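You operate a simulated robot arm through the tools that you are given. There is no shell and no other tool. Be economical: measure what you need, move in short steps, check, and stop when the job is done.

You are at the controls of a simulated robot arm. One attempt, no reset.

## Task
Bring line B in the cabinet up to about 8 bar.
Fine: open the bottle's knob (No 1 for line A, No 3 for line B), turn the regulator knob till the line gauge shows it, then open the outlet valve; shut both doors; leave the other line, the vent buttons and the green lever alone.

The check looks at the end state, three seconds after you hand in, the way a careful person would. Anything else that was tipped, shoved, dropped, spilled or broken makes it a failure.

## Robot
A 6-joint arm with a two-finger parallel gripper on a trunk, on a base that drives. Base frame: it is fixed to the floor where the robot stands at the start and does not move with it; the origin is under the middle of the robot, x ahead of it, y to its left, z up. Readings come in mm, degrees, newtons and seconds.
With the tool pointing down near the work surface it reaches from about 200 to 660 mm from the robot's upright axis, wherever it stands. Its first joint turns from -166.0 to 166.0 degrees. Places, roughly: bench side cabinet door [100, -400, 900]; bottle two knob [400, 400, 1100]; green lever [500, 200, 1300]; out a handle [400, 600, 1300]; out b handle [300, 900, 1400]; stair side cabinet door [-300, 800, 900]; vent a button [600, 0, 1400]; vent b button [400, 600, 1500]. Payload 1.57 kg.
The TCP is the grasp point between the finger pads, 30 mm short of the fingertips. In the tool frame z runs along the fingers and y along their closing line. Largest opening 110 mm; finger width 24, thickness 12; the body of the gripper, 48 by 112 mm, starts 78 mm behind the TCP.
Orientation is that of the tool frame in the base frame, as a unit quaternion [w, x, y, z]. With the fingers straight down and closing along the base's y, the tool's x points along the base's -x, its y along +y and its z along -z.

## Interface
- The arm moves only by the tool step_arm. Its argument "deltas" is text: rows parted by semicolons, each of 7 numbers parted by spaces: the gripper command, from -1 (fully open) to 1 (shut), values between in proportion, then the shift along the base's x, y, z in cm, then the turn, a rotation vector about the base's x, y, z in degrees. In form: gripper x y z wx wy wz; .... A call has 1 to 20 rows; each row shifts and turns the commanded pose from where the row before left it. A row lasts 0.2 s, in which the tool goes at most 50 mm and 8.6 degrees; a call with a longer step from one row to the next is refused whole, and so is a gripper value outside its range. Where a pose cannot be reached the arm comes as near as it can. A force on the tool above 50 N (or 10 N above the force at the start of the call, whichever is more), or a blocked arm, ends the call early, and 0.2 s more pass. The fingers move at their own pace (about 108 mm/s each) and stop on an object; they squeeze with about 39 N. The grip force told is the motor's: it shows also when the fingers shut on nothing. Time passes only in rows, and 0.2 s behind the last, so rows that do not move let the fingers close. The reply holds the time, the measured pose of the TCP, the force on the tool along the base axes, the opening and the grip force, in the units named above and with some noise, with the torque about the TCP (base axes, N m) and any sound that the robot's microphone picked up.
- Cameras (640 x 400 px; columns grow to the right, rows downward): "scene" is now at [31.2, 161.4, 1906.3]; the picture's right is [0.39, -0.92, 0.00], its down [-0.86, -0.36, -0.36] and it looks along [0.33, 0.14, -0.93] (base axes); focal length 214 px, centre (320, 200). "wrist" rides on the gripper at [70, 16, -141] in the tool frame; the picture's right is [-0.23, 0.97, 0.00], its down [-0.86, -0.20, -0.48] and it looks along [-0.47, -0.11, 0.88] (tool axes); focal length 222 px, centre (320, 200). There is no depth. A picture from a camera that has moved, and an enlarged one, comes with that camera's place and axes in the base frame and with its lens.
- grab_frame(camera): a new picture of that camera. No time passes.
- raise_lower(by): slides the trunk up (or, below 0, down) by that many mm; the arm and the scene camera ride with it, the base frame stays. It gives what a move gives, with no picture.
- drive_base(legs): drives the robot by 1 to 6 legs, each [ahead, left, turn to the left] in mm, mm and degrees, along the robot's own axes; the way and the turn of a leg run together, so that a leg with both is an arc; at most 1500 mm and 180 degrees a leg. The arm and the cameras ride along, it lands a little off, and it stops where it bumps. It gives what a move gives.
- turn_head(pan, tilt): turns the head with the scene camera to pan (to the left, within 120 degrees either way) and tilt (down, from -29 to 69), counted from straight ahead of the robot. It gives what a move gives.
- enlarge(camera, box): a new picture of the part [left, top, right, bottom] of that camera's present view, enlarged. No time passes.
- job_done(): hands the job in; it is judged then, once.

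Go step by step. Nothing tells you exact positions but the pictures and the camera data: compare them with the known pose of the tool, close in by small moves and look again before you grip or let go. The budget is 120 turns and 98 pictures, counting those below and the enlarged ones. Unless the task says otherwise, let go and move clear before handing in, and close with one line.

The tools are called after "Call:" by a JSON object that holds its "api" and its "payload". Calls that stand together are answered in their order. step_arm: Moves the arm, as the interface text tells. Its arguments: {"type":"object","properties":{"deltas":{"type":"string"}},"required":["deltas"]} The other tools are called the same way: raise_lower (by) slides the trunk up or down; drive_base (legs) drives the base; turn_head (pan, tilt) turns the head that bears the scene camera; grab_frame (camera) takes a picture; enlarge (camera, box) takes an enlarged picture of a part of a camera's view; job_done () hands the job in.

At the start:

```text
time: 0.0
position: [312.7, 317.9, 1609.9]
tool_rot: [0.0, 0.0, 1.0, 0.0]
ft_force: [-0.1, -0.3, 0.1]
torque: [-0.01, -0.02, -0.01]
opening: 109.9
grasp_force: 0.1
trunk travel left (down, up): [-525.0, 65.0]
robot x, y, heading: [0.0, 1.9, 0.1]
head pan, tilt: [22.9, 68.8]
```

scene: 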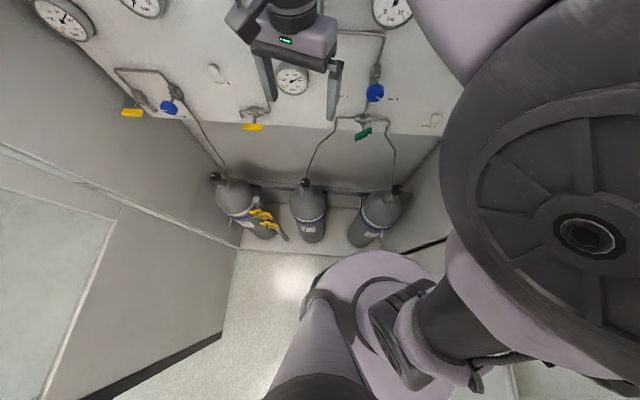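
wrist: 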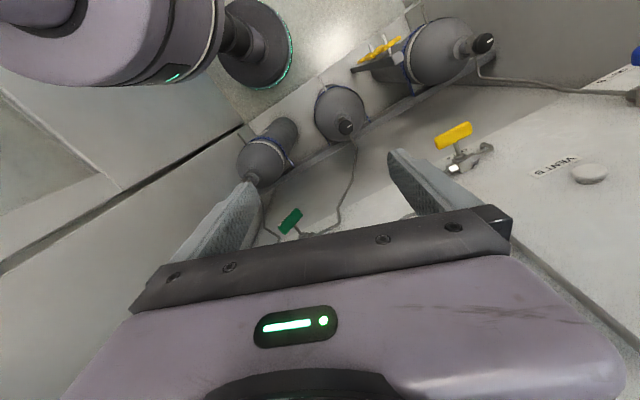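

I see the cabinet ahead-left with three bottles, blue regulator knobs, yellow handles and a green lever. I'll tilt the head up to see the panel better.

Call:
{"api": "turn_head", "payload": {"pan": 40, "tilt": 40}}

Call:
{"api": "grab_frame", "payload": {"camera": "scene"}}

```text
time: 0.9
position: [311.1, 318.2, 1610.1]
tool_rot: [0.0, 0.001, 1.0, 0.0]
ft_force: [0.3, -0.1, -0.1]
torque: [0.01, -0.01, 0.03]
opening: 109.9
grasp_force: 0.0
trunk travel left (down, up): [-525.0, 65.0]
robot x, y, heading: [1.3, -0.5, -0.2]
head pan, tilt: [40.0, 40.0]
```

```text
95 pictures are left
camera scene: at [45.0, 194.3, 1942.3], right [0.64, -0.77, 0.0], down [-0.49, -0.41, -0.77], along [0.59, 0.49, -0.64], focal length 214 px, centre (320, 200)
```

scene: 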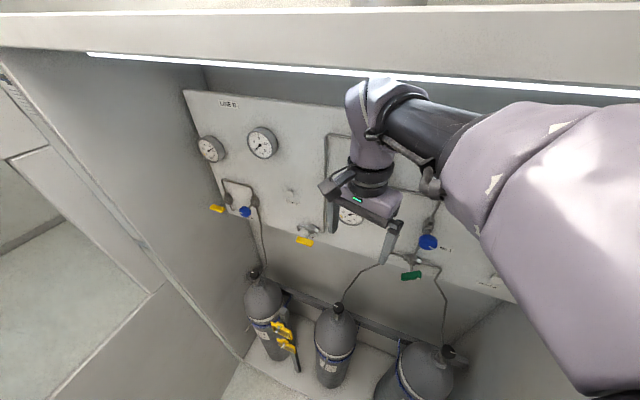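

The panel is diagonal; line B looks to be at the left end. I'll zoom in on the panel and bottles.

Call:
{"api": "enlarge", "payload": {"camera": "scene", "box": [180, 80, 340, 180]}}

Call:
{"api": "enlarge", "payload": {"camera": "scene", "box": [180, 160, 340, 260]}}

Call:
{"api": "enlarge", "payload": {"camera": "scene", "box": [210, 250, 450, 400]}}

```text
4.00 times, centred on (260, 130) of scene
camera zoom: at [45.0, 194.3, 1942.3], right [0.64, -0.77, 0.0], down [-0.49, -0.41, -0.77], along [0.59, 0.49, -0.64], focal length 858 px, centre (560, 480)
```

zoom: 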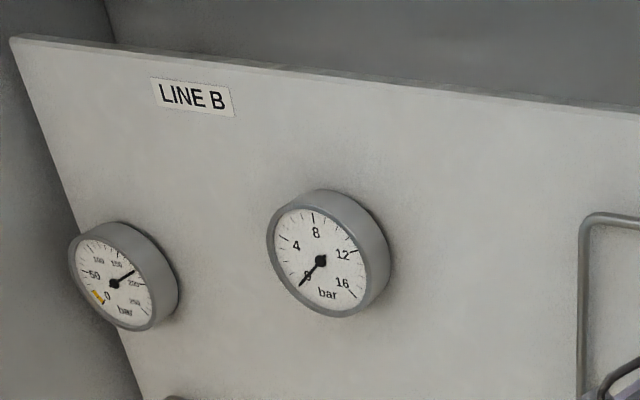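

```text
4.00 times, centred on (260, 210) of scene
camera zoom: at [45.0, 194.3, 1942.3], right [0.64, -0.77, 0.0], down [-0.49, -0.41, -0.77], along [0.59, 0.49, -0.64], focal length 858 px, centre (560, 160)
```

zoom: 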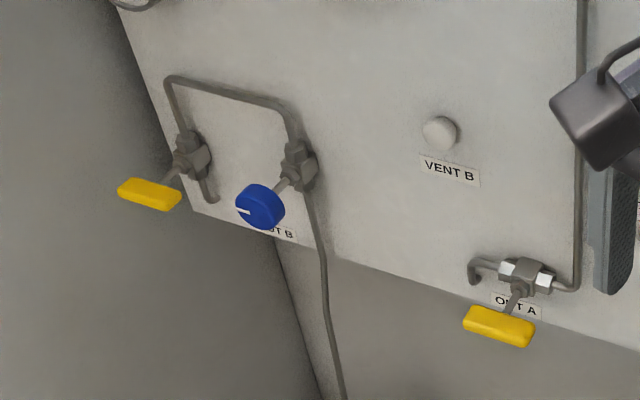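

```text
2.67 times, centred on (330, 325) of scene
camera zoom: at [45.0, 194.3, 1942.3], right [0.64, -0.77, 0.0], down [-0.49, -0.41, -0.77], along [0.59, 0.49, -0.64], focal length 572 px, centre (293, -133)
```

zoom: 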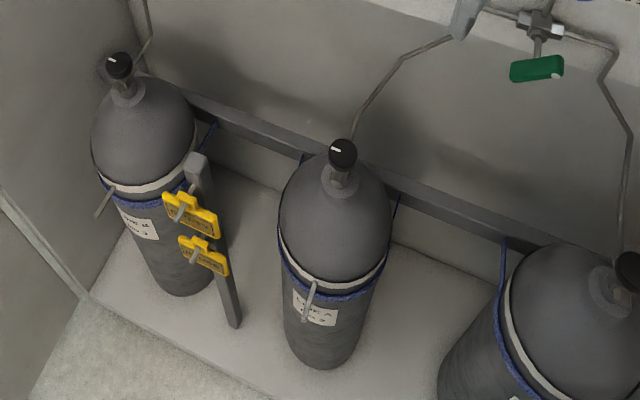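

I want to know where the doors stand before driving. I'll look left and right.

Call:
{"api": "turn_head", "payload": {"pan": 100, "tilt": 35}}

Call:
{"api": "grab_frame", "payload": {"camera": "scene"}}

Call:
{"api": "turn_head", "payload": {"pan": -60, "tilt": 40}}

Call:
{"api": "grab_frame", "payload": {"camera": "scene"}}

```text
time: 2.2
position: [310.9, 319.0, 1610.9]
tool_rot: [0.0, -0.001, 1.0, 0.0]
ft_force: [0.3, 0.4, 0.1]
torque: [0.01, 0.0, 0.0]
opening: 110.0
grasp_force: 0.0
trunk travel left (down, up): [-525.0, 65.0]
robot x, y, heading: [-2.8, -1.0, -0.1]
head pan, tilt: [100.0, 35.0]
```

```text
91 pictures are left
camera scene: at [-35.5, 226.3, 1949.9], right [0.98, 0.17, 0.0], down [0.1, -0.56, -0.82], along [-0.14, 0.81, -0.57], focal length 214 px, centre (320, 200)
```

scene: 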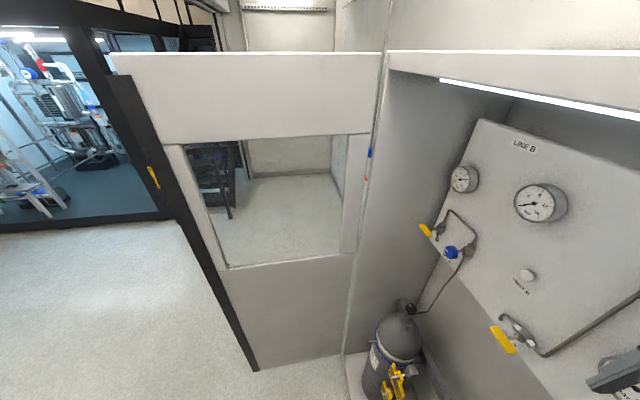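

```text
time: 4.7
position: [310.7, 318.8, 1609.6]
tool_rot: [0.0, 0.0, 1.0, 0.001]
ft_force: [-0.2, 0.4, 0.4]
torque: [0.01, 0.05, -0.03]
opening: 110.0
grasp_force: 0.0
trunk travel left (down, up): [-525.0, 65.0]
robot x, y, heading: [-3.6, -1.0, -0.1]
head pan, tilt: [-60.0, 40.0]
```

```text
90 pictures are left
camera scene: at [22.3, 66.0, 1942.4], right [-0.87, -0.5, 0.0], down [-0.32, 0.56, -0.77], along [0.38, -0.66, -0.64], focal length 214 px, centre (320, 200)
```

scene: 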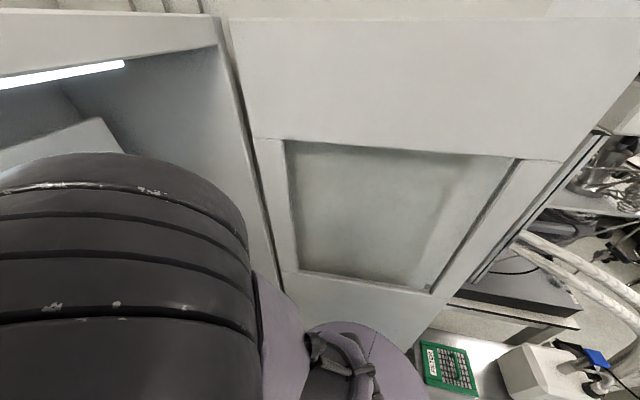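

Both doors stand open about 90°. I'll peek behind on the right before backing off.

Call:
{"api": "turn_head", "payload": {"pan": -120, "tilt": 35}}

Call:
{"api": "grab_frame", "payload": {"camera": "scene"}}

Call:
{"api": "turn_head", "payload": {"pan": 120, "tilt": 40}}

Call:
{"api": "grab_frame", "payload": {"camera": "scene"}}

```text
time: 6.0
position: [310.4, 318.9, 1609.7]
tool_rot: [0.0, -0.001, 1.0, 0.001]
ft_force: [-0.6, 0.6, -1.0]
torque: [0.0, 0.03, -0.03]
opening: 110.1
grasp_force: 0.0
trunk travel left (down, up): [-525.0, 65.0]
robot x, y, heading: [-0.1, -2.8, 0.1]
head pan, tilt: [-120.0, 35.0]
```

```text
89 pictures are left
camera scene: at [-64.2, 63.3, 1949.9], right [-0.87, 0.5, 0.0], down [0.29, 0.5, -0.82], along [-0.41, -0.71, -0.57], focal length 214 px, centre (320, 200)
```

scene: 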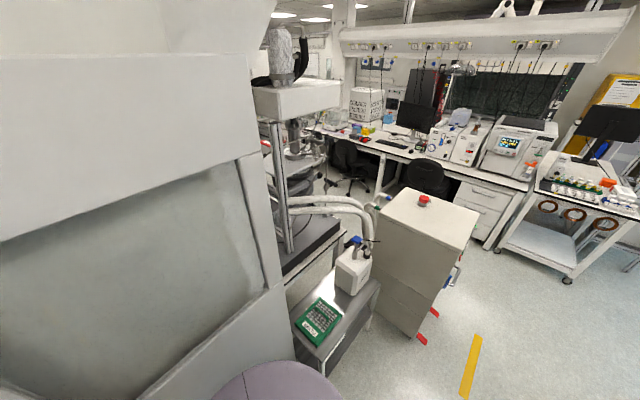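

```text
time: 9.4
position: [311.8, 317.7, 1610.7]
tool_rot: [0.0, 0.0, 1.0, 0.0]
ft_force: [0.2, 0.6, 1.0]
torque: [0.01, 0.05, 0.01]
opening: 110.1
grasp_force: 0.0
trunk travel left (down, up): [-525.0, 65.0]
robot x, y, heading: [-0.7, -1.8, 0.0]
head pan, tilt: [120.0, 40.0]
```

```text
88 pictures are left
camera scene: at [-62.7, 213.2, 1942.4], right [0.87, 0.5, 0.0], down [0.32, -0.56, -0.77], along [-0.38, 0.66, -0.64], focal length 214 px, centre (320, 200)
```

scene: 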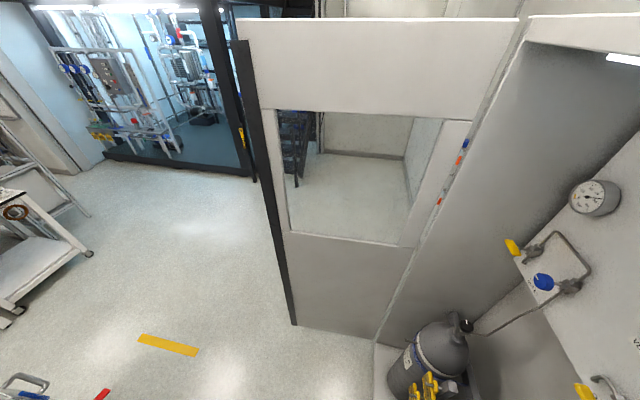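

Behind-left is clear. I'll back off 250 mm along the cabinet normal so the arm is out of the cabinet, then reorient the arm.

Call:
{"api": "drive_base", "payload": {"legs": [[-237, -79, 0]]}}

Call:
{"api": "turn_head", "payload": {"pan": 20, "tilt": 40}}

Call:
{"api": "grab_frame", "payload": {"camera": "scene"}}

```text
time: 11.2
position: [77.0, 241.0, 1611.3]
tool_rot: [0.001, 0.002, 1.0, 0.001]
ft_force: [-0.2, -0.7, -0.3]
torque: [0.01, -0.07, 0.01]
opening: 109.8
grasp_force: 0.1
trunk travel left (down, up): [-525.0, 65.0]
robot x, y, heading: [-230.9, -78.1, -0.0]
head pan, tilt: [120.0, 40.0]
```

```text
time: 12.9
position: [80.5, 241.6, 1610.9]
tool_rot: [0.0, 0.001, 1.0, -0.001]
ft_force: [-0.3, 0.2, 0.8]
torque: [0.01, 0.01, 0.03]
opening: 109.8
grasp_force: 0.0
trunk travel left (down, up): [-525.0, 65.0]
robot x, y, heading: [-232.0, -75.8, -0.1]
head pan, tilt: [20.0, 40.0]
```

```text
87 pictures are left
camera scene: at [-171.9, 93.0, 1942.4], right [0.34, -0.94, 0.0], down [-0.6, -0.22, -0.77], along [0.72, 0.26, -0.64], focal length 214 px, centre (320, 200)
```

scene: 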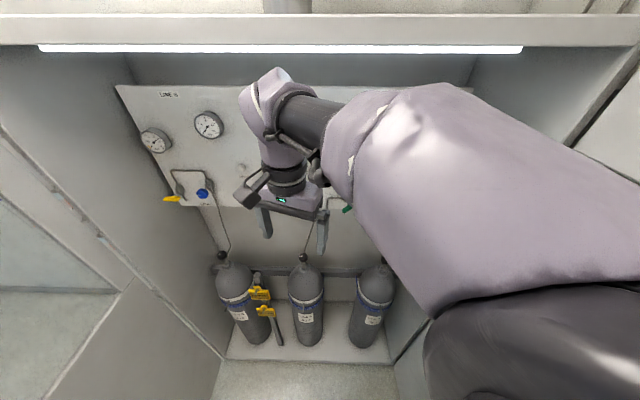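

Line B bottle knob ≈ (258,749,1082), regulator ≈ (321,787,1390), outlet handle ≈ (265,893,1387). I'll swing the arm to in front of the robot before driving along.

Call:
{"api": "step_arm", "payload": {"deltas": "-1 0.5 -4 0 0 0 0; -1 0.5 -4 0 0 0 0; -1 0.5 -4 0 0 0 0; -1 0.5 -4 0 0 0 0; -1 0.5 -4 0 0 0 0; -1 0.5 -4 0 0 0 0; -1 0 -4 0 0 0 0; -1 0 -4 0 0 0 0"}}

```text
time: 14.8
position: [112.0, -78.2, 1608.4]
tool_rot: [0.0, 0.001, 1.0, 0.0]
ft_force: [0.6, 0.1, -0.9]
torque: [0.01, -0.01, 0.01]
opening: 109.9
grasp_force: 0.1
trunk travel left (down, up): [-525.0, 65.0]
robot x, y, heading: [-235.7, -72.7, -0.2]
head pan, tilt: [20.0, 40.0]
```

Now slide left along the cabinet and turn to face it.

Call:
{"api": "drive_base", "payload": {"legs": [[-150, 498, 0], [0, 0, 18.4]]}}

Call:
{"api": "turn_head", "payload": {"pan": 0, "tilt": 45}}

Call:
{"api": "grab_frame", "payload": {"camera": "scene"}}

Call:
{"api": "grab_frame", "payload": {"camera": "wrist"}}

```text
time: 18.8
position: [-56.6, 525.3, 1608.4]
tool_rot: [0.0, -0.158, 0.987, -0.001]
ft_force: [-0.2, 0.6, 0.4]
torque: [0.03, -0.03, 0.0]
opening: 110.1
grasp_force: 0.1
trunk travel left (down, up): [-525.0, 65.0]
robot x, y, heading: [-383.8, 415.9, 18.1]
head pan, tilt: [20.0, 40.0]
```

```text
time: 19.6
position: [-56.6, 526.6, 1608.0]
tool_rot: [-0.001, -0.158, 0.988, 0.0]
ft_force: [0.1, 0.4, 0.8]
torque: [-0.02, 0.0, 0.02]
opening: 109.9
grasp_force: 0.0
trunk travel left (down, up): [-525.0, 65.0]
robot x, y, heading: [-383.5, 421.2, 18.1]
head pan, tilt: [0.0, 45.0]
```

```text
86 pictures are left
camera scene: at [-367.1, 577.9, 1940.9], right [0.37, -0.93, 0.0], down [-0.61, -0.25, -0.75], along [0.7, 0.28, -0.66], focal length 214 px, centre (320, 200)
```

scene: 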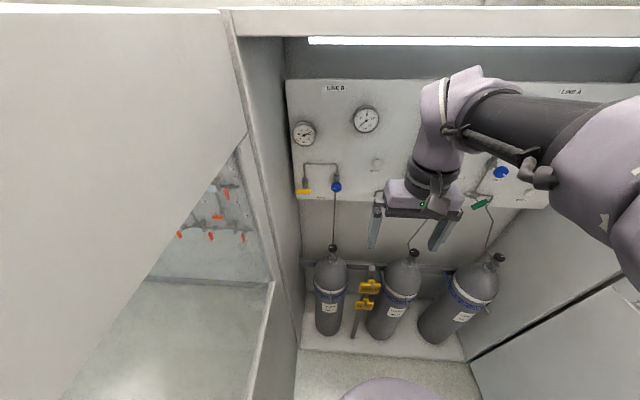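

```text
85 pictures are left
camera wrist: at [-126.3, 519.3, 1750.5], right [-0.09, 1.0, 0.0], down [0.87, 0.08, 0.48], along [0.48, 0.04, -0.88], focal length 222 px, centre (320, 200)
```

wrist: 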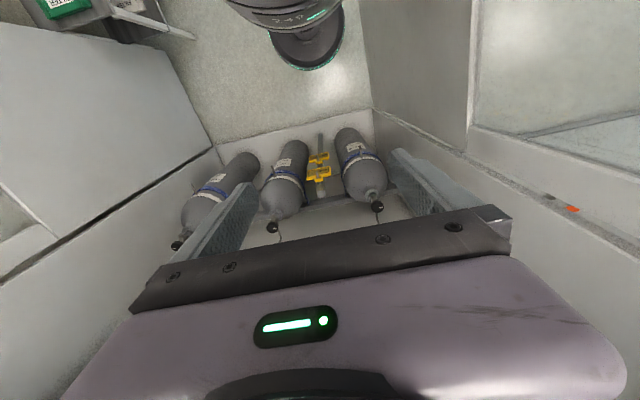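

The knob of bottle 3 triangulates to about (246,758,1075). I'll drive forward 230 mm, lower the trunk, and look close up.

Call:
{"api": "drive_base", "payload": {"legs": [[220, 0, 0]]}}

Call:
{"api": "raise_lower", "payload": {"by": -330}}

Call:
{"api": "grab_frame", "payload": {"camera": "scene"}}

Call:
{"api": "grab_frame", "payload": {"camera": "wrist"}}

```text
time: 21.3
position: [153.8, 594.3, 1608.0]
tool_rot: [0.0, -0.155, 0.988, 0.001]
ft_force: [-1.3, -0.6, 2.7]
torque: [0.04, -0.06, 0.02]
opening: 109.9
grasp_force: 0.1
trunk travel left (down, up): [-525.0, 65.0]
robot x, y, heading: [-170.5, 489.3, 17.9]
head pan, tilt: [0.0, 45.0]
```

```text
time: 24.6
position: [154.2, 593.2, 1277.4]
tool_rot: [-0.001, -0.156, 0.988, -0.001]
ft_force: [-0.4, 0.0, 1.4]
torque: [0.04, -0.1, -0.01]
opening: 110.0
grasp_force: 0.0
trunk travel left (down, up): [-195.0, 395.0]
robot x, y, heading: [-171.0, 485.9, 18.1]
head pan, tilt: [0.0, 45.0]
```

```text
84 pictures are left
camera scene: at [-150.3, 632.0, 1615.6], right [0.2, -0.98, 0.0], down [-0.6, -0.12, -0.79], along [0.77, 0.16, -0.61], focal length 214 px, centre (320, 200)
```

scene: 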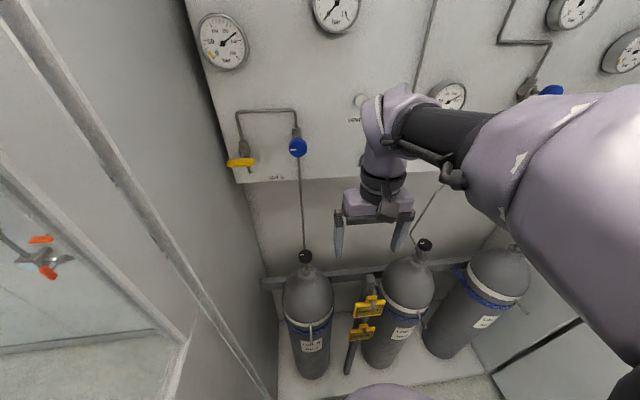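

```text
83 pictures are left
camera wrist: at [84.5, 587.4, 1419.9], right [-0.08, 1.0, 0.0], down [0.88, 0.07, 0.48], along [0.47, 0.04, -0.88], focal length 222 px, centre (320, 200)
```

wrist: 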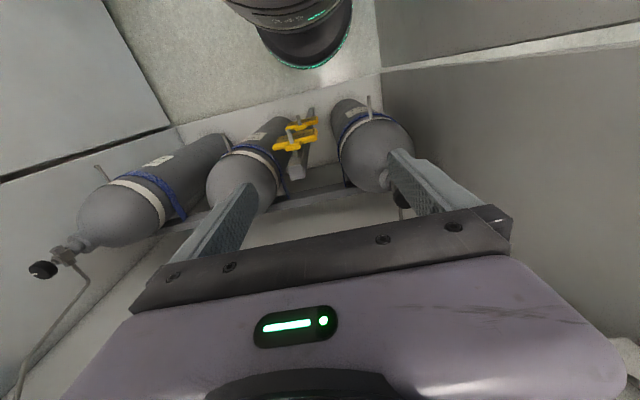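

The knob estimate holds (~(247,761,1075)). Zoom in on it and the labels.

Call:
{"api": "enlarge", "payload": {"camera": "scene", "box": [265, 230, 345, 280]}}

Call:
{"api": "enlarge", "payload": {"camera": "scene", "box": [215, 100, 335, 175]}}

Call:
{"api": "enlarge", "payload": {"camera": "scene", "box": [280, 290, 440, 390]}}

```text
8.00 times, centred on (305, 255) of scene
camera zoom: at [-150.3, 632.0, 1615.6], right [0.2, -0.98, 0.0], down [-0.6, -0.12, -0.79], along [0.77, 0.16, -0.61], focal length 1716 px, centre (440, -240)
```

zoom: 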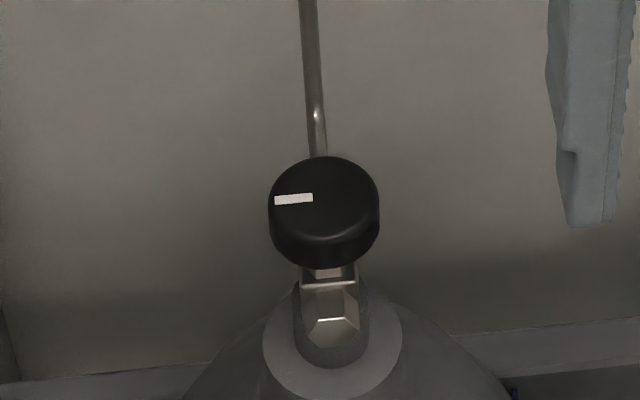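

```text
5.33 times, centred on (275, 138) of scene
camera zoom: at [-150.3, 632.0, 1615.6], right [0.2, -0.98, 0.0], down [-0.6, -0.12, -0.79], along [0.77, 0.16, -0.61], focal length 1144 px, centre (560, 533)
```

zoom: 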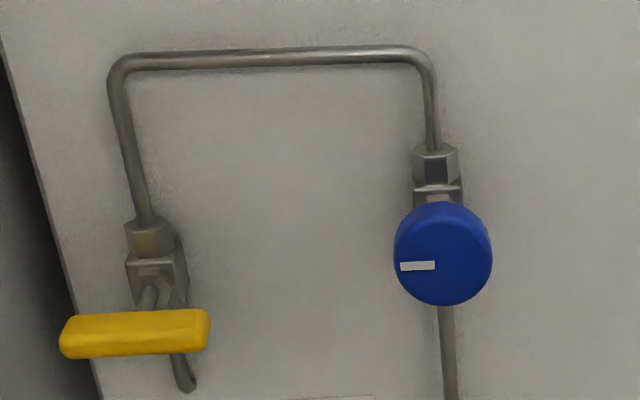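

```text
4.00 times, centred on (360, 340) of scene
camera zoom: at [-150.3, 632.0, 1615.6], right [0.2, -0.98, 0.0], down [-0.6, -0.12, -0.79], along [0.77, 0.16, -0.61], focal length 858 px, centre (160, -360)
```

zoom: 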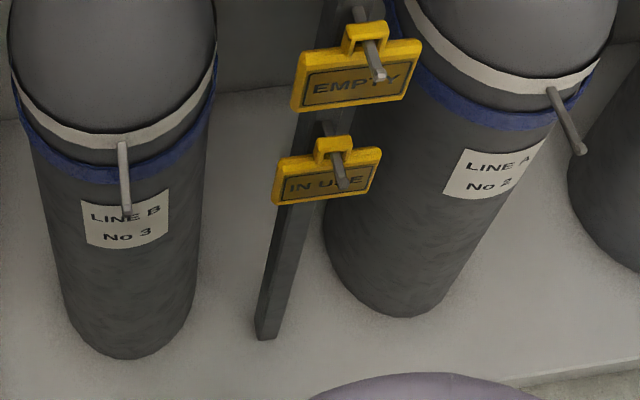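

Knob 3 is ~44 mm across with a vertical axis, mark pointing left. Move above it and look with the wrist camera.

Call:
{"api": "step_arm", "payload": {"deltas": "-1 1.84 3.34 0 0 0 0; -1 1.84 3.34 0 0 0 0; -1 1.84 3.34 0 0 0 0; -1 1.84 3.34 0 0 0 0; -1 1.84 3.34 0 0 0 0; -1 0 0 -4 0 0 0; -1 0 0 -4 0 0 0; -1 0 0 -2 0 0 0; -1 0 0 0 0 0 0"}}

Call:
{"api": "grab_frame", "payload": {"camera": "wrist"}}

Call:
{"api": "enlarge", "payload": {"camera": "scene", "box": [225, 175, 385, 275]}}

```text
time: 26.6
position: [244.5, 760.8, 1178.7]
tool_rot: [0.0, -0.155, 0.988, 0.0]
ft_force: [0.6, 0.3, 0.0]
torque: [-0.02, -0.01, 0.0]
opening: 109.9
grasp_force: 0.1
trunk travel left (down, up): [-195.0, 395.0]
robot x, y, heading: [-171.6, 488.9, 17.9]
head pan, tilt: [0.0, 45.0]
```

```text
79 pictures are left
camera wrist: at [175.7, 753.9, 1320.8], right [-0.08, 1.0, 0.0], down [0.88, 0.07, 0.48], along [0.48, 0.04, -0.88], focal length 222 px, centre (320, 200)
```

wrist: 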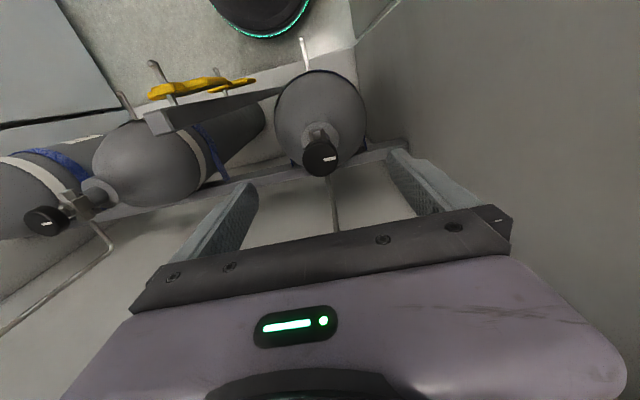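

```text
4.00 times, centred on (305, 225) of scene
camera zoom: at [-157.6, 640.1, 1605.1], right [0.31, -0.95, 0.0], down [-0.67, -0.22, -0.71], along [0.67, 0.22, -0.71], focal length 858 px, centre (380, 100)
```

zoom: 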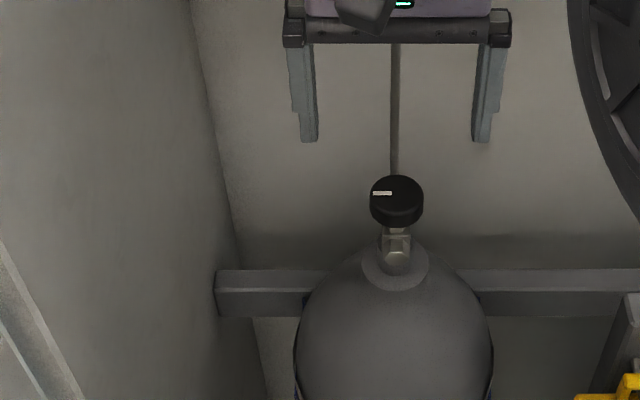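

Knob is centred between the fingers at about (245,760), top z≈1083. Pre-rotate clockwise 60°, descend, and grip.

Call:
{"api": "step_arm", "payload": {"deltas": "-1 0 0 0 0 0 -8.5; -1 0 0 0 0 0 -8.5; -1 0 0 0 0 0 -8.5; -1 0 0 0 0 0 -8.5; -1 0 0 0 0 0 -8.5; -1 0 0 0 0 0 -8.5; -1 0 0 0 0 0 -8.5; -1 0 0 -3 0 0 0; -1 0 0 -3 0 0 0; -1 0 0 -3 0 0 0; -1 0 0 0 0 0 0"}}

Call:
{"api": "grab_frame", "payload": {"camera": "wrist"}}

Call:
{"api": "enlarge", "payload": {"camera": "scene", "box": [225, 175, 385, 275]}}

```text
time: 29.0
position: [246.2, 758.9, 1086.4]
tool_rot: [0.0, 0.355, 0.935, 0.0]
ft_force: [0.9, -0.1, -0.1]
torque: [-0.02, 0.05, 0.02]
opening: 110.0
grasp_force: 0.1
trunk travel left (down, up): [-195.0, 395.0]
robot x, y, heading: [-169.3, 489.3, 18.0]
head pan, tilt: [0.0, 45.0]
```

```text
77 pictures are left
camera wrist: at [206.4, 817.9, 1229.1], right [0.82, 0.58, 0.0], down [0.51, -0.72, 0.48], along [0.28, -0.39, -0.88], focal length 222 px, centre (320, 200)
```

wrist: 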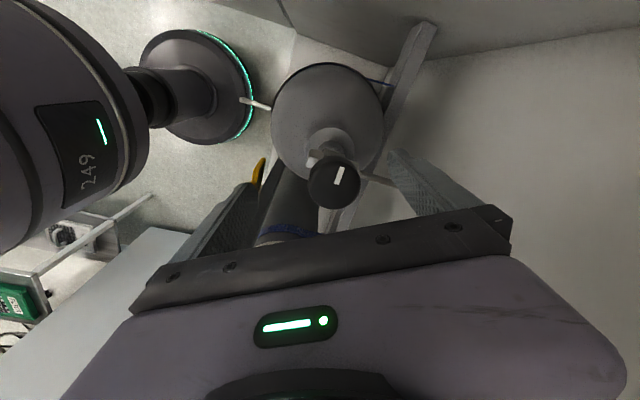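

```text
4.00 times, centred on (305, 225) of scene
camera zoom: at [-157.8, 640.0, 1605.1], right [0.31, -0.95, 0.0], down [-0.67, -0.22, -0.71], along [0.67, 0.22, -0.71], focal length 858 px, centre (380, 100)
```

zoom: 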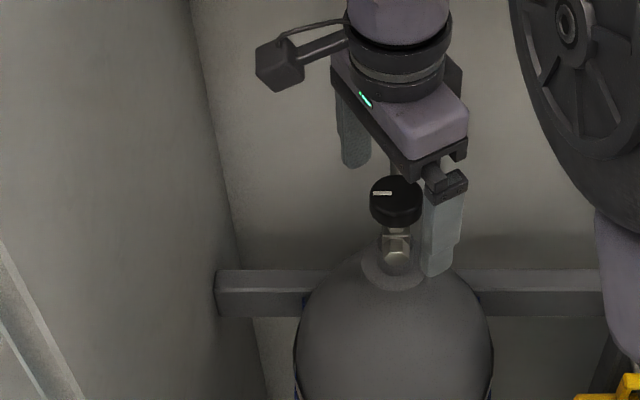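

The wrist view puts the knob about 10 mm further in: centre ≈ (255.5,763), top z≈1073. Correct and close.

Call:
{"api": "step_arm", "payload": {"deltas": "-1 0.95 0.45 -0.7 0 0 0; -1 0 0 0 0 0 0"}}

Call:
{"api": "grab_frame", "payload": {"camera": "wrist"}}

```text
time: 29.6
position: [256.8, 765.6, 1081.0]
tool_rot: [-0.001, 0.355, 0.935, 0.0]
ft_force: [0.1, -0.5, -1.1]
torque: [0.01, 0.0, 0.05]
opening: 109.9
grasp_force: 0.1
trunk travel left (down, up): [-195.0, 395.0]
robot x, y, heading: [-174.1, 485.9, 18.1]
head pan, tilt: [0.0, 45.0]
```

```text
75 pictures are left
camera wrist: at [216.1, 823.0, 1223.2], right [0.82, 0.58, 0.0], down [0.51, -0.72, 0.48], along [0.28, -0.39, -0.88], focal length 222 px, centre (320, 200)
```

wrist: 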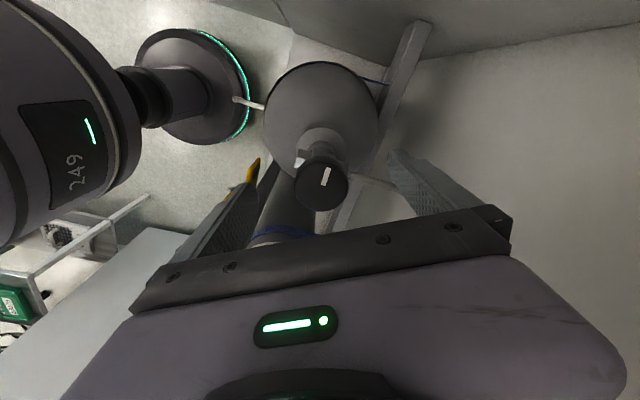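

Centred now. Close on the knob.

Call:
{"api": "step_arm", "payload": {"deltas": "0.2 0 0 0 0 0 0; 1 0 0 0 0 0 0; 1 0 0 0 0 0 0; 1 0 0 0 0 0 0"}}

```text
time: 30.6
position: [255.4, 764.3, 1080.1]
tool_rot: [0.0, 0.355, 0.935, 0.001]
ft_force: [-0.8, 0.6, -0.1]
torque: [-0.03, 0.02, 0.0]
opening: 43.6
grasp_force: 44.9
trunk travel left (down, up): [-195.0, 395.0]
robot x, y, heading: [-173.5, 486.5, 17.8]
head pan, tilt: [0.0, 45.0]
```

Gripped at 43.6 mm. Turn counter-clockwise (opening), watching the torque.

Call:
{"api": "step_arm", "payload": {"deltas": "1 0 0 0 0 0 8; 1 0 0 0 0 0 8; 1 0 0 0 0 0 8; 1 0 0 0 0 0 8; 1 0 0 0 0 0 8"}}

Call:
{"api": "grab_frame", "payload": {"camera": "wrist"}}

```text
time: 31.8
position: [254.5, 760.8, 1080.6]
tool_rot: [-0.002, 0.014, 1.0, 0.0]
ft_force: [-6.8, -24.3, -10.1]
torque: [-0.83, -0.58, -0.11]
opening: 43.7
grasp_force: 44.6
trunk travel left (down, up): [-195.0, 395.0]
robot x, y, heading: [-172.6, 491.1, 18.1]
head pan, tilt: [0.0, 45.0]
```

```text
74 pictures are left
camera wrist: at [187.3, 779.7, 1223.3], right [0.25, 0.97, 0.0], down [0.85, -0.22, 0.48], along [0.46, -0.12, -0.88], focal length 222 px, centre (320, 200)
```

wrist: 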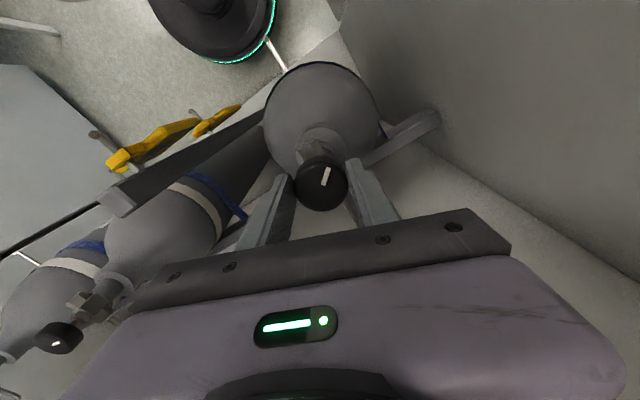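

The knob turns with the gripper; some side load, so I nudge -y a bit and continue.

Call:
{"api": "step_arm", "payload": {"deltas": "1 -0.05 -0.2 0 0 0 8; 1 0 -0.1 0 0 0 8; 1 0 0 0 0 0 8; 1 0 0 0 0 0 8; 1 0 0 0 0 0 8; 1 0 0 0 0 0 8"}}

Call:
{"api": "grab_frame", "payload": {"camera": "wrist"}}

Call:
{"api": "turn_head", "payload": {"pan": 15, "tilt": 20}}

Call:
{"api": "grab_frame", "payload": {"camera": "scene"}}

```text
time: 33.2
position: [256.7, 758.6, 1080.5]
tool_rot: [-0.001, -0.395, 0.919, 0.0]
ft_force: [-2.2, -27.0, -14.6]
torque: [-0.95, 0.74, -0.1]
opening: 43.3
grasp_force: 45.4
trunk travel left (down, up): [-195.0, 395.0]
robot x, y, heading: [-173.3, 487.6, 18.0]
head pan, tilt: [0.0, 45.0]
```

```text
73 pictures are left
camera wrist: at [198.2, 718.8, 1223.2], right [-0.55, 0.83, 0.0], down [0.73, 0.48, 0.48], along [0.4, 0.26, -0.88], focal length 222 px, centre (320, 200)
```

wrist: 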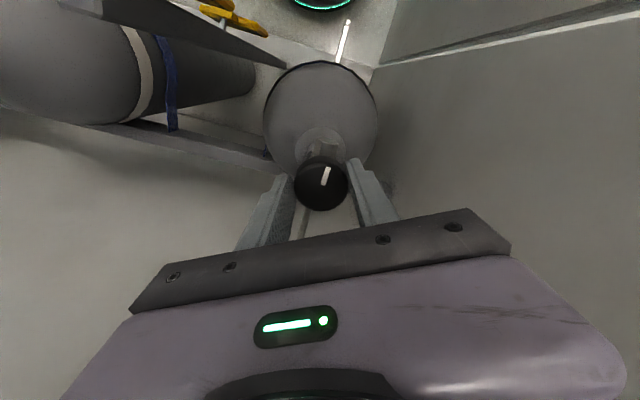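

```text
time: 34.0
position: [257.0, 759.3, 1080.8]
tool_rot: [-0.001, -0.394, 0.919, 0.0]
ft_force: [0.4, -27.5, -16.2]
torque: [-0.47, -0.02, -0.12]
opening: 43.4
grasp_force: 44.9
trunk travel left (down, up): [-195.0, 395.0]
robot x, y, heading: [-167.6, 490.8, 17.7]
head pan, tilt: [15.0, 20.0]
```

```text
72 pictures are left
camera scene: at [-155.4, 661.8, 1644.1], right [0.54, -0.84, 0.0], down [-0.29, -0.18, -0.94], along [0.79, 0.51, -0.34], focal length 214 px, centre (320, 200)
```

scene: 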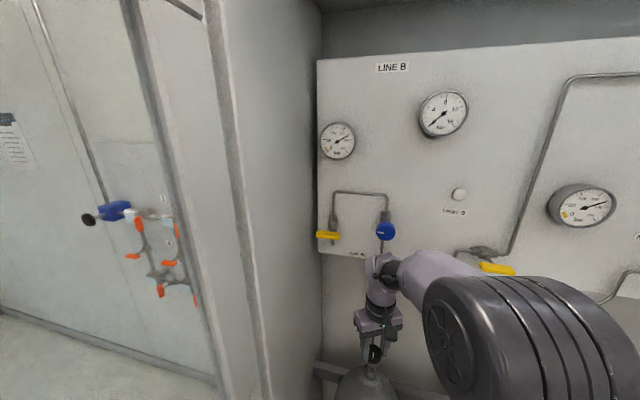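

88° done with no stop yet. Keep turning.

Call:
{"api": "step_arm", "payload": {"deltas": "1 0 -0.2 0 0 0 8; 1 0 -0.1 0 0 0 8; 1 0 0 0 0 0 8; 1 0 0 0 0 0 8; 1 0 0 0 0 0 8; 1 0 0 0 0 0 8"}}

Call:
{"api": "grab_frame", "payload": {"camera": "wrist"}}

```text
time: 35.5
position: [258.6, 759.0, 1080.9]
tool_rot: [-0.001, 0.735, -0.679, 0.0]
ft_force: [29.2, -8.2, 8.3]
torque: [0.71, -0.66, -0.11]
opening: 43.5
grasp_force: 44.8
trunk travel left (down, up): [-195.0, 395.0]
robot x, y, heading: [-172.1, 484.7, 17.9]
head pan, tilt: [15.0, 20.0]
```

```text
71 pictures are left
camera wrist: at [250.3, 686.5, 1223.0], right [-0.99, 0.15, 0.0], down [0.13, 0.87, 0.48], along [0.07, 0.48, -0.88], focal length 222 px, centre (320, 200)
```

wrist: 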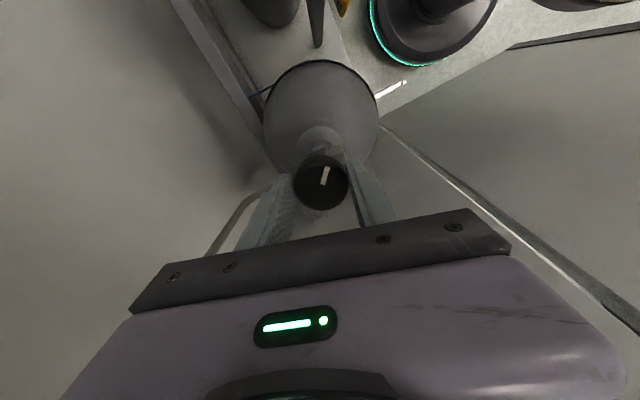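

136° turned, still light friction. Continue another 48°.

Call:
{"api": "step_arm", "payload": {"deltas": "1 0.2 0 0 0 0 8; 1 0.1 0 0 0 0 8; 1 0 0 0 0 0 8; 1 0 0 0 0 0 8; 1 0 0 0 0 0 8; 1 0 0 0 0 0 8"}}

Call:
{"api": "grab_frame", "payload": {"camera": "wrist"}}

```text
time: 36.9
position: [260.5, 760.5, 1079.1]
tool_rot: [0.0, 0.947, -0.321, 0.001]
ft_force: [30.7, 9.2, 13.7]
torque: [0.27, -1.2, -0.81]
opening: 43.8
grasp_force: 45.5
trunk travel left (down, up): [-195.0, 395.0]
robot x, y, heading: [-169.1, 489.1, 17.8]
head pan, tilt: [15.0, 20.0]
```

```text
70 pictures are left
camera wrist: at [307.8, 705.3, 1221.6], right [-0.77, -0.64, 0.0], down [-0.56, 0.68, 0.48], along [-0.31, 0.37, -0.88], focal length 222 px, centre (320, 200)
```

wrist: 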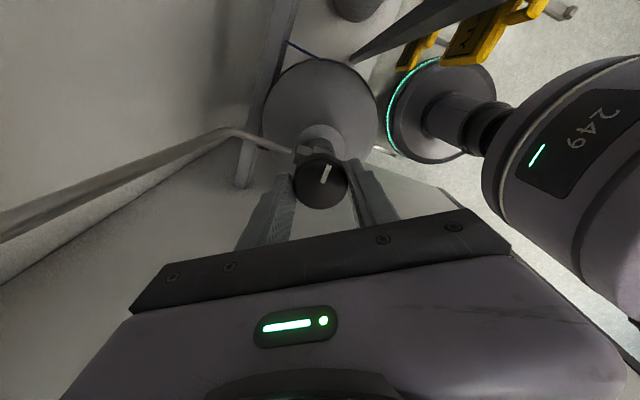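

Torque jumped: the stop is reached, bottle 3 is fully open (~184°). Release a little and lift off.

Call:
{"api": "step_arm", "payload": {"deltas": "0.1 0 0 0 0 0 0; 0.1 0 0 0 0 0 0; 0.1 0 0 3 0 0 0; 0.1 0 0 4 0 0 0; 0.1 0 0 4 0 0 0; -1 0 0 4 0 0 0"}}

Call:
{"api": "grab_frame", "payload": {"camera": "wrist"}}

Call:
{"api": "enlarge", "payload": {"camera": "scene", "box": [310, 50, 502, 170]}}

```text
time: 38.2
position: [259.5, 758.8, 1233.9]
tool_rot: [0.0, 0.947, -0.321, 0.001]
ft_force: [0.1, 0.5, 0.6]
torque: [-0.01, -0.01, 0.01]
opening: 110.0
grasp_force: 0.1
trunk travel left (down, up): [-195.0, 395.0]
robot x, y, heading: [-173.6, 486.7, 17.8]
head pan, tilt: [15.0, 20.0]
```

```text
69 pictures are left
camera wrist: at [306.2, 703.2, 1374.8], right [-0.77, -0.63, 0.0], down [-0.56, 0.68, 0.48], along [-0.3, 0.37, -0.88], focal length 222 px, centre (320, 200)
```

wrist: 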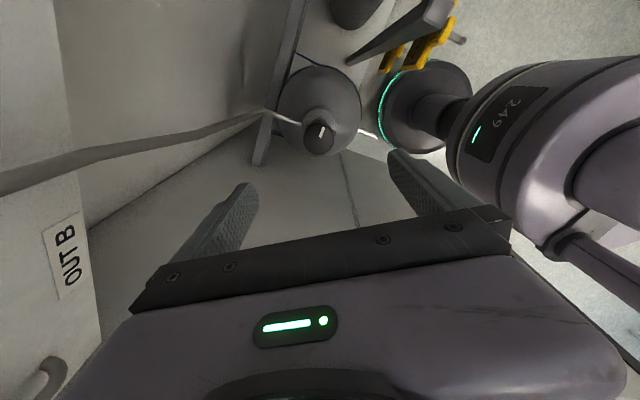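

```text
3.33 times, centred on (406, 110) of scene
camera zoom: at [-157.1, 665.5, 1643.8], right [0.54, -0.84, 0.0], down [-0.29, -0.19, -0.94], along [0.79, 0.51, -0.34], focal length 715 px, centre (33, 500)
```

zoom: 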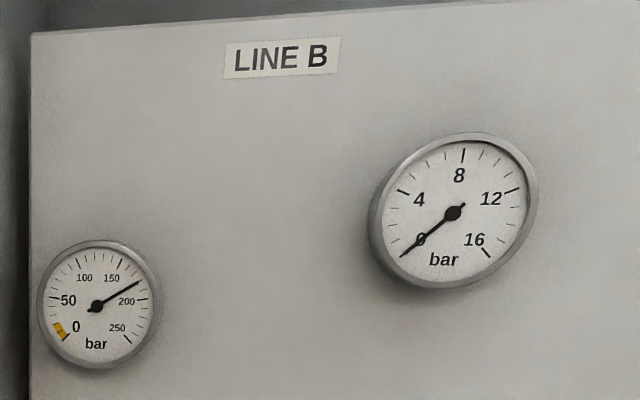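

Line gauge B at 0 so far, as expected. Now back out, raise the trunk, and pitch the gripper to horizontal toward the panel, keeping the wrist roll for clockwise travel.

Call:
{"api": "step_arm", "payload": {"deltas": "-1 -4.7 -1.5 0 0 0 0; -1 -4.7 -1.5 0 0 0 0; -1 -4.7 -1.5 0 0 0 0"}}

Call:
{"api": "raise_lower", "payload": {"by": 180}}

Call:
{"api": "step_arm", "payload": {"deltas": "-1 0.95 0.31 0 2.53 -7.78 0; -1 0.95 0.31 0 2.53 -7.78 0; -1 0.95 0.31 0 2.53 -7.78 0; -1 0.95 0.31 0 2.53 -7.78 0; -1 0.95 0.31 0 2.53 -7.78 0; -1 0.95 0.31 0 2.53 -7.78 0; -1 0.95 0.31 0 2.53 -7.78 0; -1 0.95 0.31 0 2.53 -7.78 0; -1 0.95 0.31 0 2.53 -7.78 0; -1 0.95 0.31 0 2.53 -7.78 0; -1 0.95 0.31 0 2.53 -7.78 0; -1 0 0 0 0 0 0"}}

Call:
{"api": "grab_frame", "payload": {"camera": "scene"}}

Call:
{"api": "grab_frame", "payload": {"camera": "wrist"}}

```text
time: 39.0
position: [114.3, 714.0, 1232.5]
tool_rot: [0.0, 0.947, -0.323, 0.001]
ft_force: [0.0, -1.3, -0.5]
torque: [0.01, -0.01, -0.02]
opening: 110.3
grasp_force: 0.1
trunk travel left (down, up): [-195.0, 395.0]
robot x, y, heading: [-172.5, 488.8, 17.8]
head pan, tilt: [15.0, 20.0]
```

```text
time: 41.0
position: [117.5, 713.8, 1411.6]
tool_rot: [0.0, 0.947, -0.322, 0.001]
ft_force: [-0.2, 0.4, 0.1]
torque: [0.01, 0.02, 0.02]
opening: 110.1
grasp_force: 0.0
trunk travel left (down, up): [-375.0, 215.0]
robot x, y, heading: [-173.3, 486.1, 18.0]
head pan, tilt: [15.0, 20.0]
```

```text
time: 43.6
position: [230.4, 782.3, 1435.7]
tool_rot: [-0.421, 0.67, -0.23, 0.567]
ft_force: [-0.5, -0.4, 0.8]
torque: [-0.03, -0.02, 0.01]
opening: 109.8
grasp_force: 0.0
out of reach, approached as far as the arm can: row 8, 9, 10, 11
trunk travel left (down, up): [-375.0, 215.0]
robot x, y, heading: [-171.5, 488.6, 17.9]
head pan, tilt: [15.0, 20.0]
```

```text
67 pictures are left
camera scene: at [-156.7, 664.8, 1823.9], right [0.54, -0.84, 0.0], down [-0.29, -0.19, -0.94], along [0.79, 0.51, -0.34], focal length 214 px, centre (320, 200)
```

scene: 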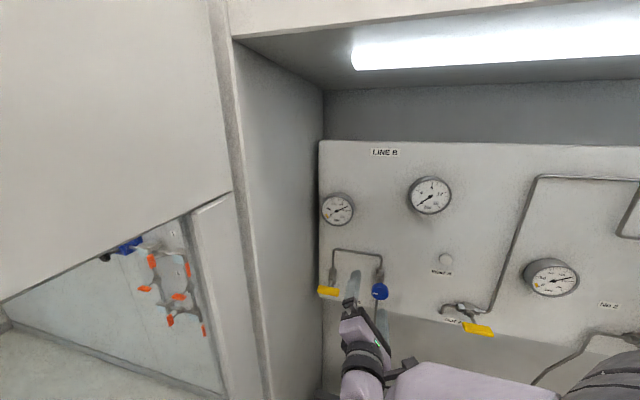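

```text
66 pictures are left
camera wrist: at [117.1, 675.1, 1462.9], right [0.11, -0.35, -0.93], down [-0.7, 0.63, -0.32], along [0.7, 0.69, -0.18], focal length 222 px, centre (320, 200)
```

wrist: 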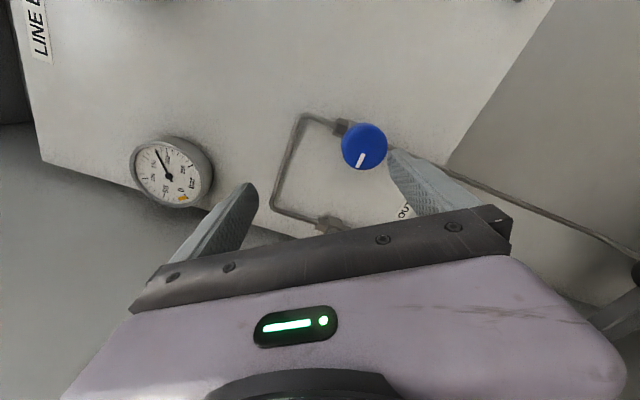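

Tool is horizontal now, though the last rows ran into reach limits. The blue regulator knob's face triangulates to (311,776,1398). Step toward its axis and check.

Call:
{"api": "step_arm", "payload": {"deltas": "-1 1 -1 -1 0 0 0; -1 0 0 0 0 0 0"}}

```text
time: 44.2
position: [230.2, 781.4, 1436.0]
tool_rot: [-0.42, 0.67, -0.231, 0.566]
ft_force: [-0.1, -0.4, -0.2]
torque: [0.0, -0.03, -0.01]
opening: 109.9
grasp_force: 0.1
out of reach, approached as far as the arm can: row 1
trunk travel left (down, up): [-375.0, 215.0]
robot x, y, heading: [-173.1, 486.3, 17.8]
head pan, tilt: [15.0, 20.0]
```

Too close to the arm's axis, likely. Back the base up 150 mm and reach forward instead.

Call:
{"api": "drive_base", "payload": {"legs": [[-150, 0, 0]]}}

Call:
{"api": "step_arm", "payload": {"deltas": "-1 3.8 1.25 0 0 0 0; -1 3.8 1.25 0 0 0 0; -1 3.8 1.25 0 0 0 0; -1 0 0 0 0 0 0"}}

```text
time: 45.6
position: [88.6, 735.5, 1435.8]
tool_rot: [-0.42, 0.67, -0.231, 0.567]
ft_force: [-0.7, -0.2, -0.1]
torque: [-0.03, -0.02, -0.03]
opening: 110.1
grasp_force: 0.0
trunk travel left (down, up): [-375.0, 215.0]
robot x, y, heading: [-313.8, 438.2, 17.9]
head pan, tilt: [15.0, 20.0]
```

```text
time: 46.6
position: [190.9, 790.6, 1450.7]
tool_rot: [-0.418, 0.671, -0.234, 0.565]
ft_force: [-0.3, -0.1, -0.3]
torque: [0.02, 0.04, 0.04]
opening: 109.9
grasp_force: 0.2
out of reach, approached as far as the arm can: row 1, 2, 3
trunk travel left (down, up): [-375.0, 215.0]
robot x, y, heading: [-316.2, 440.6, 18.3]
head pan, tilt: [15.0, 20.0]
```

Still limited, sideways and upward: probably the wrist roll joint is at its end. Roll back clockwise 50° and check.

Call:
{"api": "step_arm", "payload": {"deltas": "-1 0 0 0 7.9 2.6 0; -1 0 0 0 7.9 2.6 0; -1 0 0 0 7.9 2.6 0; -1 0 0 0 7.9 2.6 0; -1 0 0 0 7.9 2.6 0; -1 0 0 0 7.9 2.6 0; -1 0 0 0 0 0 0"}}

Call:
{"api": "grab_frame", "payload": {"camera": "scene"}}

```text
time: 48.2
position: [191.2, 791.7, 1452.2]
tool_rot: [0.618, -0.514, 0.494, -0.333]
ft_force: [0.1, -0.4, -0.3]
torque: [-0.01, -0.01, 0.0]
opening: 110.2
grasp_force: 0.0
trunk travel left (down, up): [-375.0, 215.0]
robot x, y, heading: [-313.3, 443.6, 17.8]
head pan, tilt: [15.0, 20.0]
```

```text
65 pictures are left
camera scene: at [-298.4, 619.8, 1823.8], right [0.55, -0.84, 0.0], down [-0.29, -0.19, -0.94], along [0.79, 0.51, -0.34], focal length 214 px, centre (320, 200)
```

scene: 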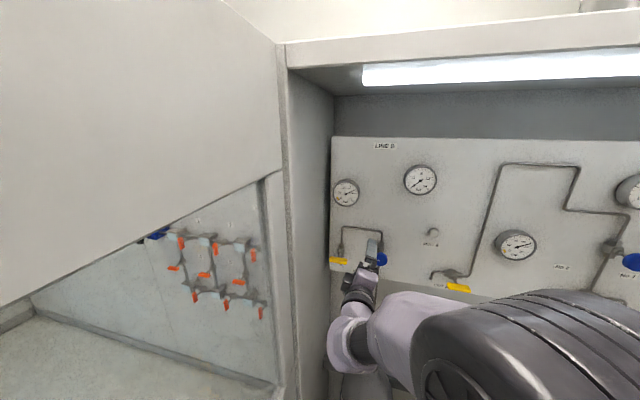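

Free again. Move to the knob's axis.

Call:
{"api": "step_arm", "payload": {"deltas": "-1 1 -1.25 -1.8 0 0 0; -1 1 -1.25 -1.8 0 0 0; -1 1 -1.25 -1.8 0 0 0; -1 1 0 0 0 0 0; -1 0 0 0 0 0 0"}}

Call:
{"api": "grab_frame", "payload": {"camera": "wrist"}}

Call:
{"api": "grab_frame", "payload": {"camera": "scene"}}

```text
time: 49.4
position: [205.2, 808.1, 1438.3]
tool_rot: [0.617, -0.513, 0.494, -0.334]
ft_force: [0.9, 0.0, -0.1]
torque: [0.0, 0.0, 0.01]
opening: 110.0
grasp_force: 0.1
out of reach, approached as far as the arm can: row 1, 2, 3, 4
trunk travel left (down, up): [-375.0, 215.0]
robot x, y, heading: [-311.7, 445.2, 18.0]
head pan, tilt: [15.0, 20.0]
```

```text
64 pictures are left
camera wrist: at [90.9, 705.6, 1406.6], right [-0.16, 0.45, -0.88], down [-0.68, 0.59, 0.43], along [0.71, 0.67, 0.21], focal length 222 px, centre (320, 200)
```

wrist: 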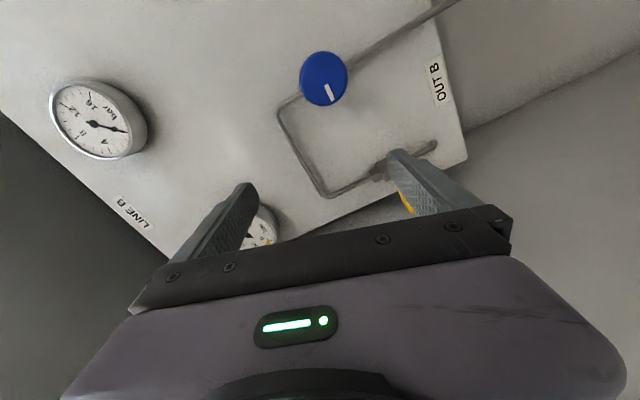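

```text
63 pictures are left
camera scene: at [-298.6, 619.8, 1823.8], right [0.55, -0.84, 0.0], down [-0.29, -0.19, -0.94], along [0.79, 0.51, -0.34], focal length 214 px, centre (320, 200)
```

scene: 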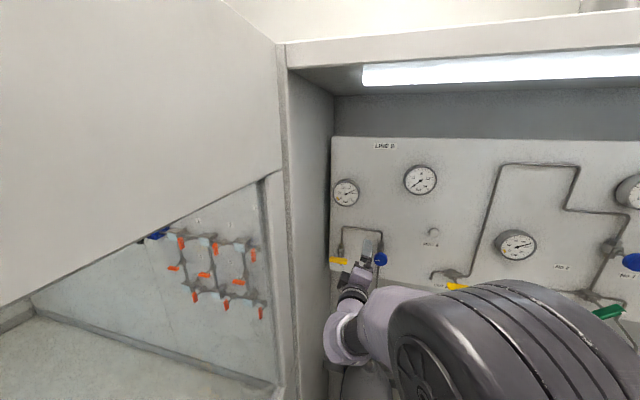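

The arm seems held up by a wrist fold limit (forearm sloping down too steeply). I'll lower the trunk so the forearm points more level, backing off slightly first.

Call:
{"api": "step_arm", "payload": {"deltas": "-1 -3.8 -1.25 0 0 0 0; -1 0 0 0 0 0 0"}}

Call:
{"api": "raise_lower", "payload": {"by": -250}}

Call:
{"api": "step_arm", "payload": {"deltas": "-1 0 0 4 0 0 0; -1 0 0 4 0 0 0; -1 0 0 4 0 0 0; -1 0 -2 4 0 0 0; -1 0 -2 4 0 0 0; -1 0 -2 0 0 0 0; -1 0 0 0 0 0 0"}}

```text
time: 50.0
position: [168.0, 795.8, 1435.9]
tool_rot: [0.619, -0.514, 0.492, -0.333]
ft_force: [-0.8, 0.0, -0.6]
torque: [0.02, 0.02, -0.03]
opening: 110.0
grasp_force: 0.1
trunk travel left (down, up): [-375.0, 215.0]
robot x, y, heading: [-314.4, 442.6, 18.3]
head pan, tilt: [15.0, 20.0]
```

```text
time: 52.6
position: [167.5, 795.5, 1187.8]
tool_rot: [0.619, -0.514, 0.492, -0.332]
ft_force: [0.2, 0.2, 1.0]
torque: [-0.03, 0.01, 0.0]
opening: 110.3
grasp_force: 0.1
trunk travel left (down, up): [-125.0, 465.0]
robot x, y, heading: [-312.5, 443.4, 18.0]
head pan, tilt: [15.0, 20.0]
```

```text
time: 54.2
position: [168.8, 736.6, 1386.2]
tool_rot: [0.619, -0.513, 0.492, -0.333]
ft_force: [0.3, 0.7, -0.9]
torque: [0.01, -0.01, 0.01]
opening: 110.0
grasp_force: 0.0
trunk travel left (down, up): [-125.0, 465.0]
robot x, y, heading: [-315.1, 443.5, 17.9]
head pan, tilt: [15.0, 20.0]
```

That freed it. Now approach the pre-grasp point on the knob axis.

Call:
{"api": "step_arm", "payload": {"deltas": "-1 3 0.7 0.6 0 0 0; -1 3 0.7 0.6 0 0 0; -1 2.5 0.6 0 0 0 0; -1 0 0 0 0 0 0"}}

Call:
{"api": "grab_frame", "payload": {"camera": "wrist"}}

Call:
{"api": "turn_head", "payload": {"pan": 10, "tilt": 10}}

Call:
{"api": "grab_frame", "payload": {"camera": "scene"}}

```text
time: 55.2
position: [254.6, 757.1, 1398.0]
tool_rot: [0.619, -0.514, 0.492, -0.333]
ft_force: [-0.1, 0.2, -1.1]
torque: [0.01, 0.01, 0.02]
opening: 109.7
grasp_force: 0.1
trunk travel left (down, up): [-125.0, 465.0]
robot x, y, heading: [-313.4, 442.3, 17.9]
head pan, tilt: [15.0, 20.0]
```

```text
62 pictures are left
camera wrist: at [140.3, 653.5, 1365.9], right [-0.16, 0.45, -0.88], down [-0.69, 0.59, 0.43], along [0.71, 0.67, 0.22], focal length 222 px, centre (320, 200)
```

wrist: 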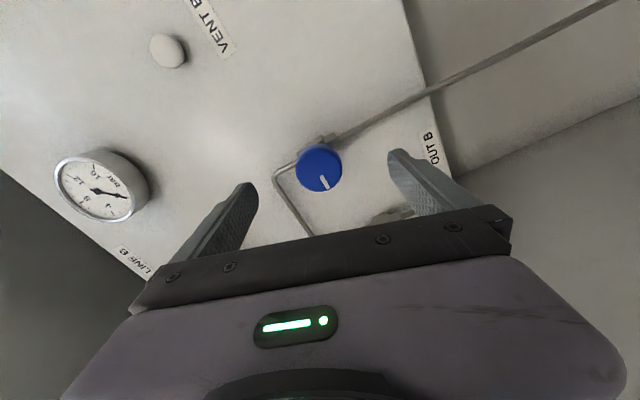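

```text
time: 55.9
position: [254.3, 757.0, 1398.0]
tool_rot: [0.62, -0.513, 0.492, -0.333]
ft_force: [-0.4, -0.2, -0.2]
torque: [0.01, 0.0, -0.02]
opening: 109.9
grasp_force: 0.0
trunk travel left (down, up): [-125.0, 465.0]
robot x, y, heading: [-312.6, 444.4, 18.0]
head pan, tilt: [10.0, 10.0]
```

```text
61 pictures are left
camera scene: at [-294.5, 612.7, 1590.0], right [0.47, -0.88, 0.0], down [-0.15, -0.08, -0.98], along [0.87, 0.46, -0.17], focal length 214 px, centre (320, 200)
```

scene: 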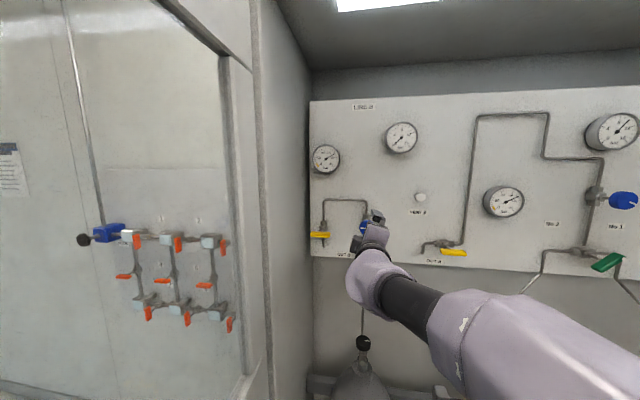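

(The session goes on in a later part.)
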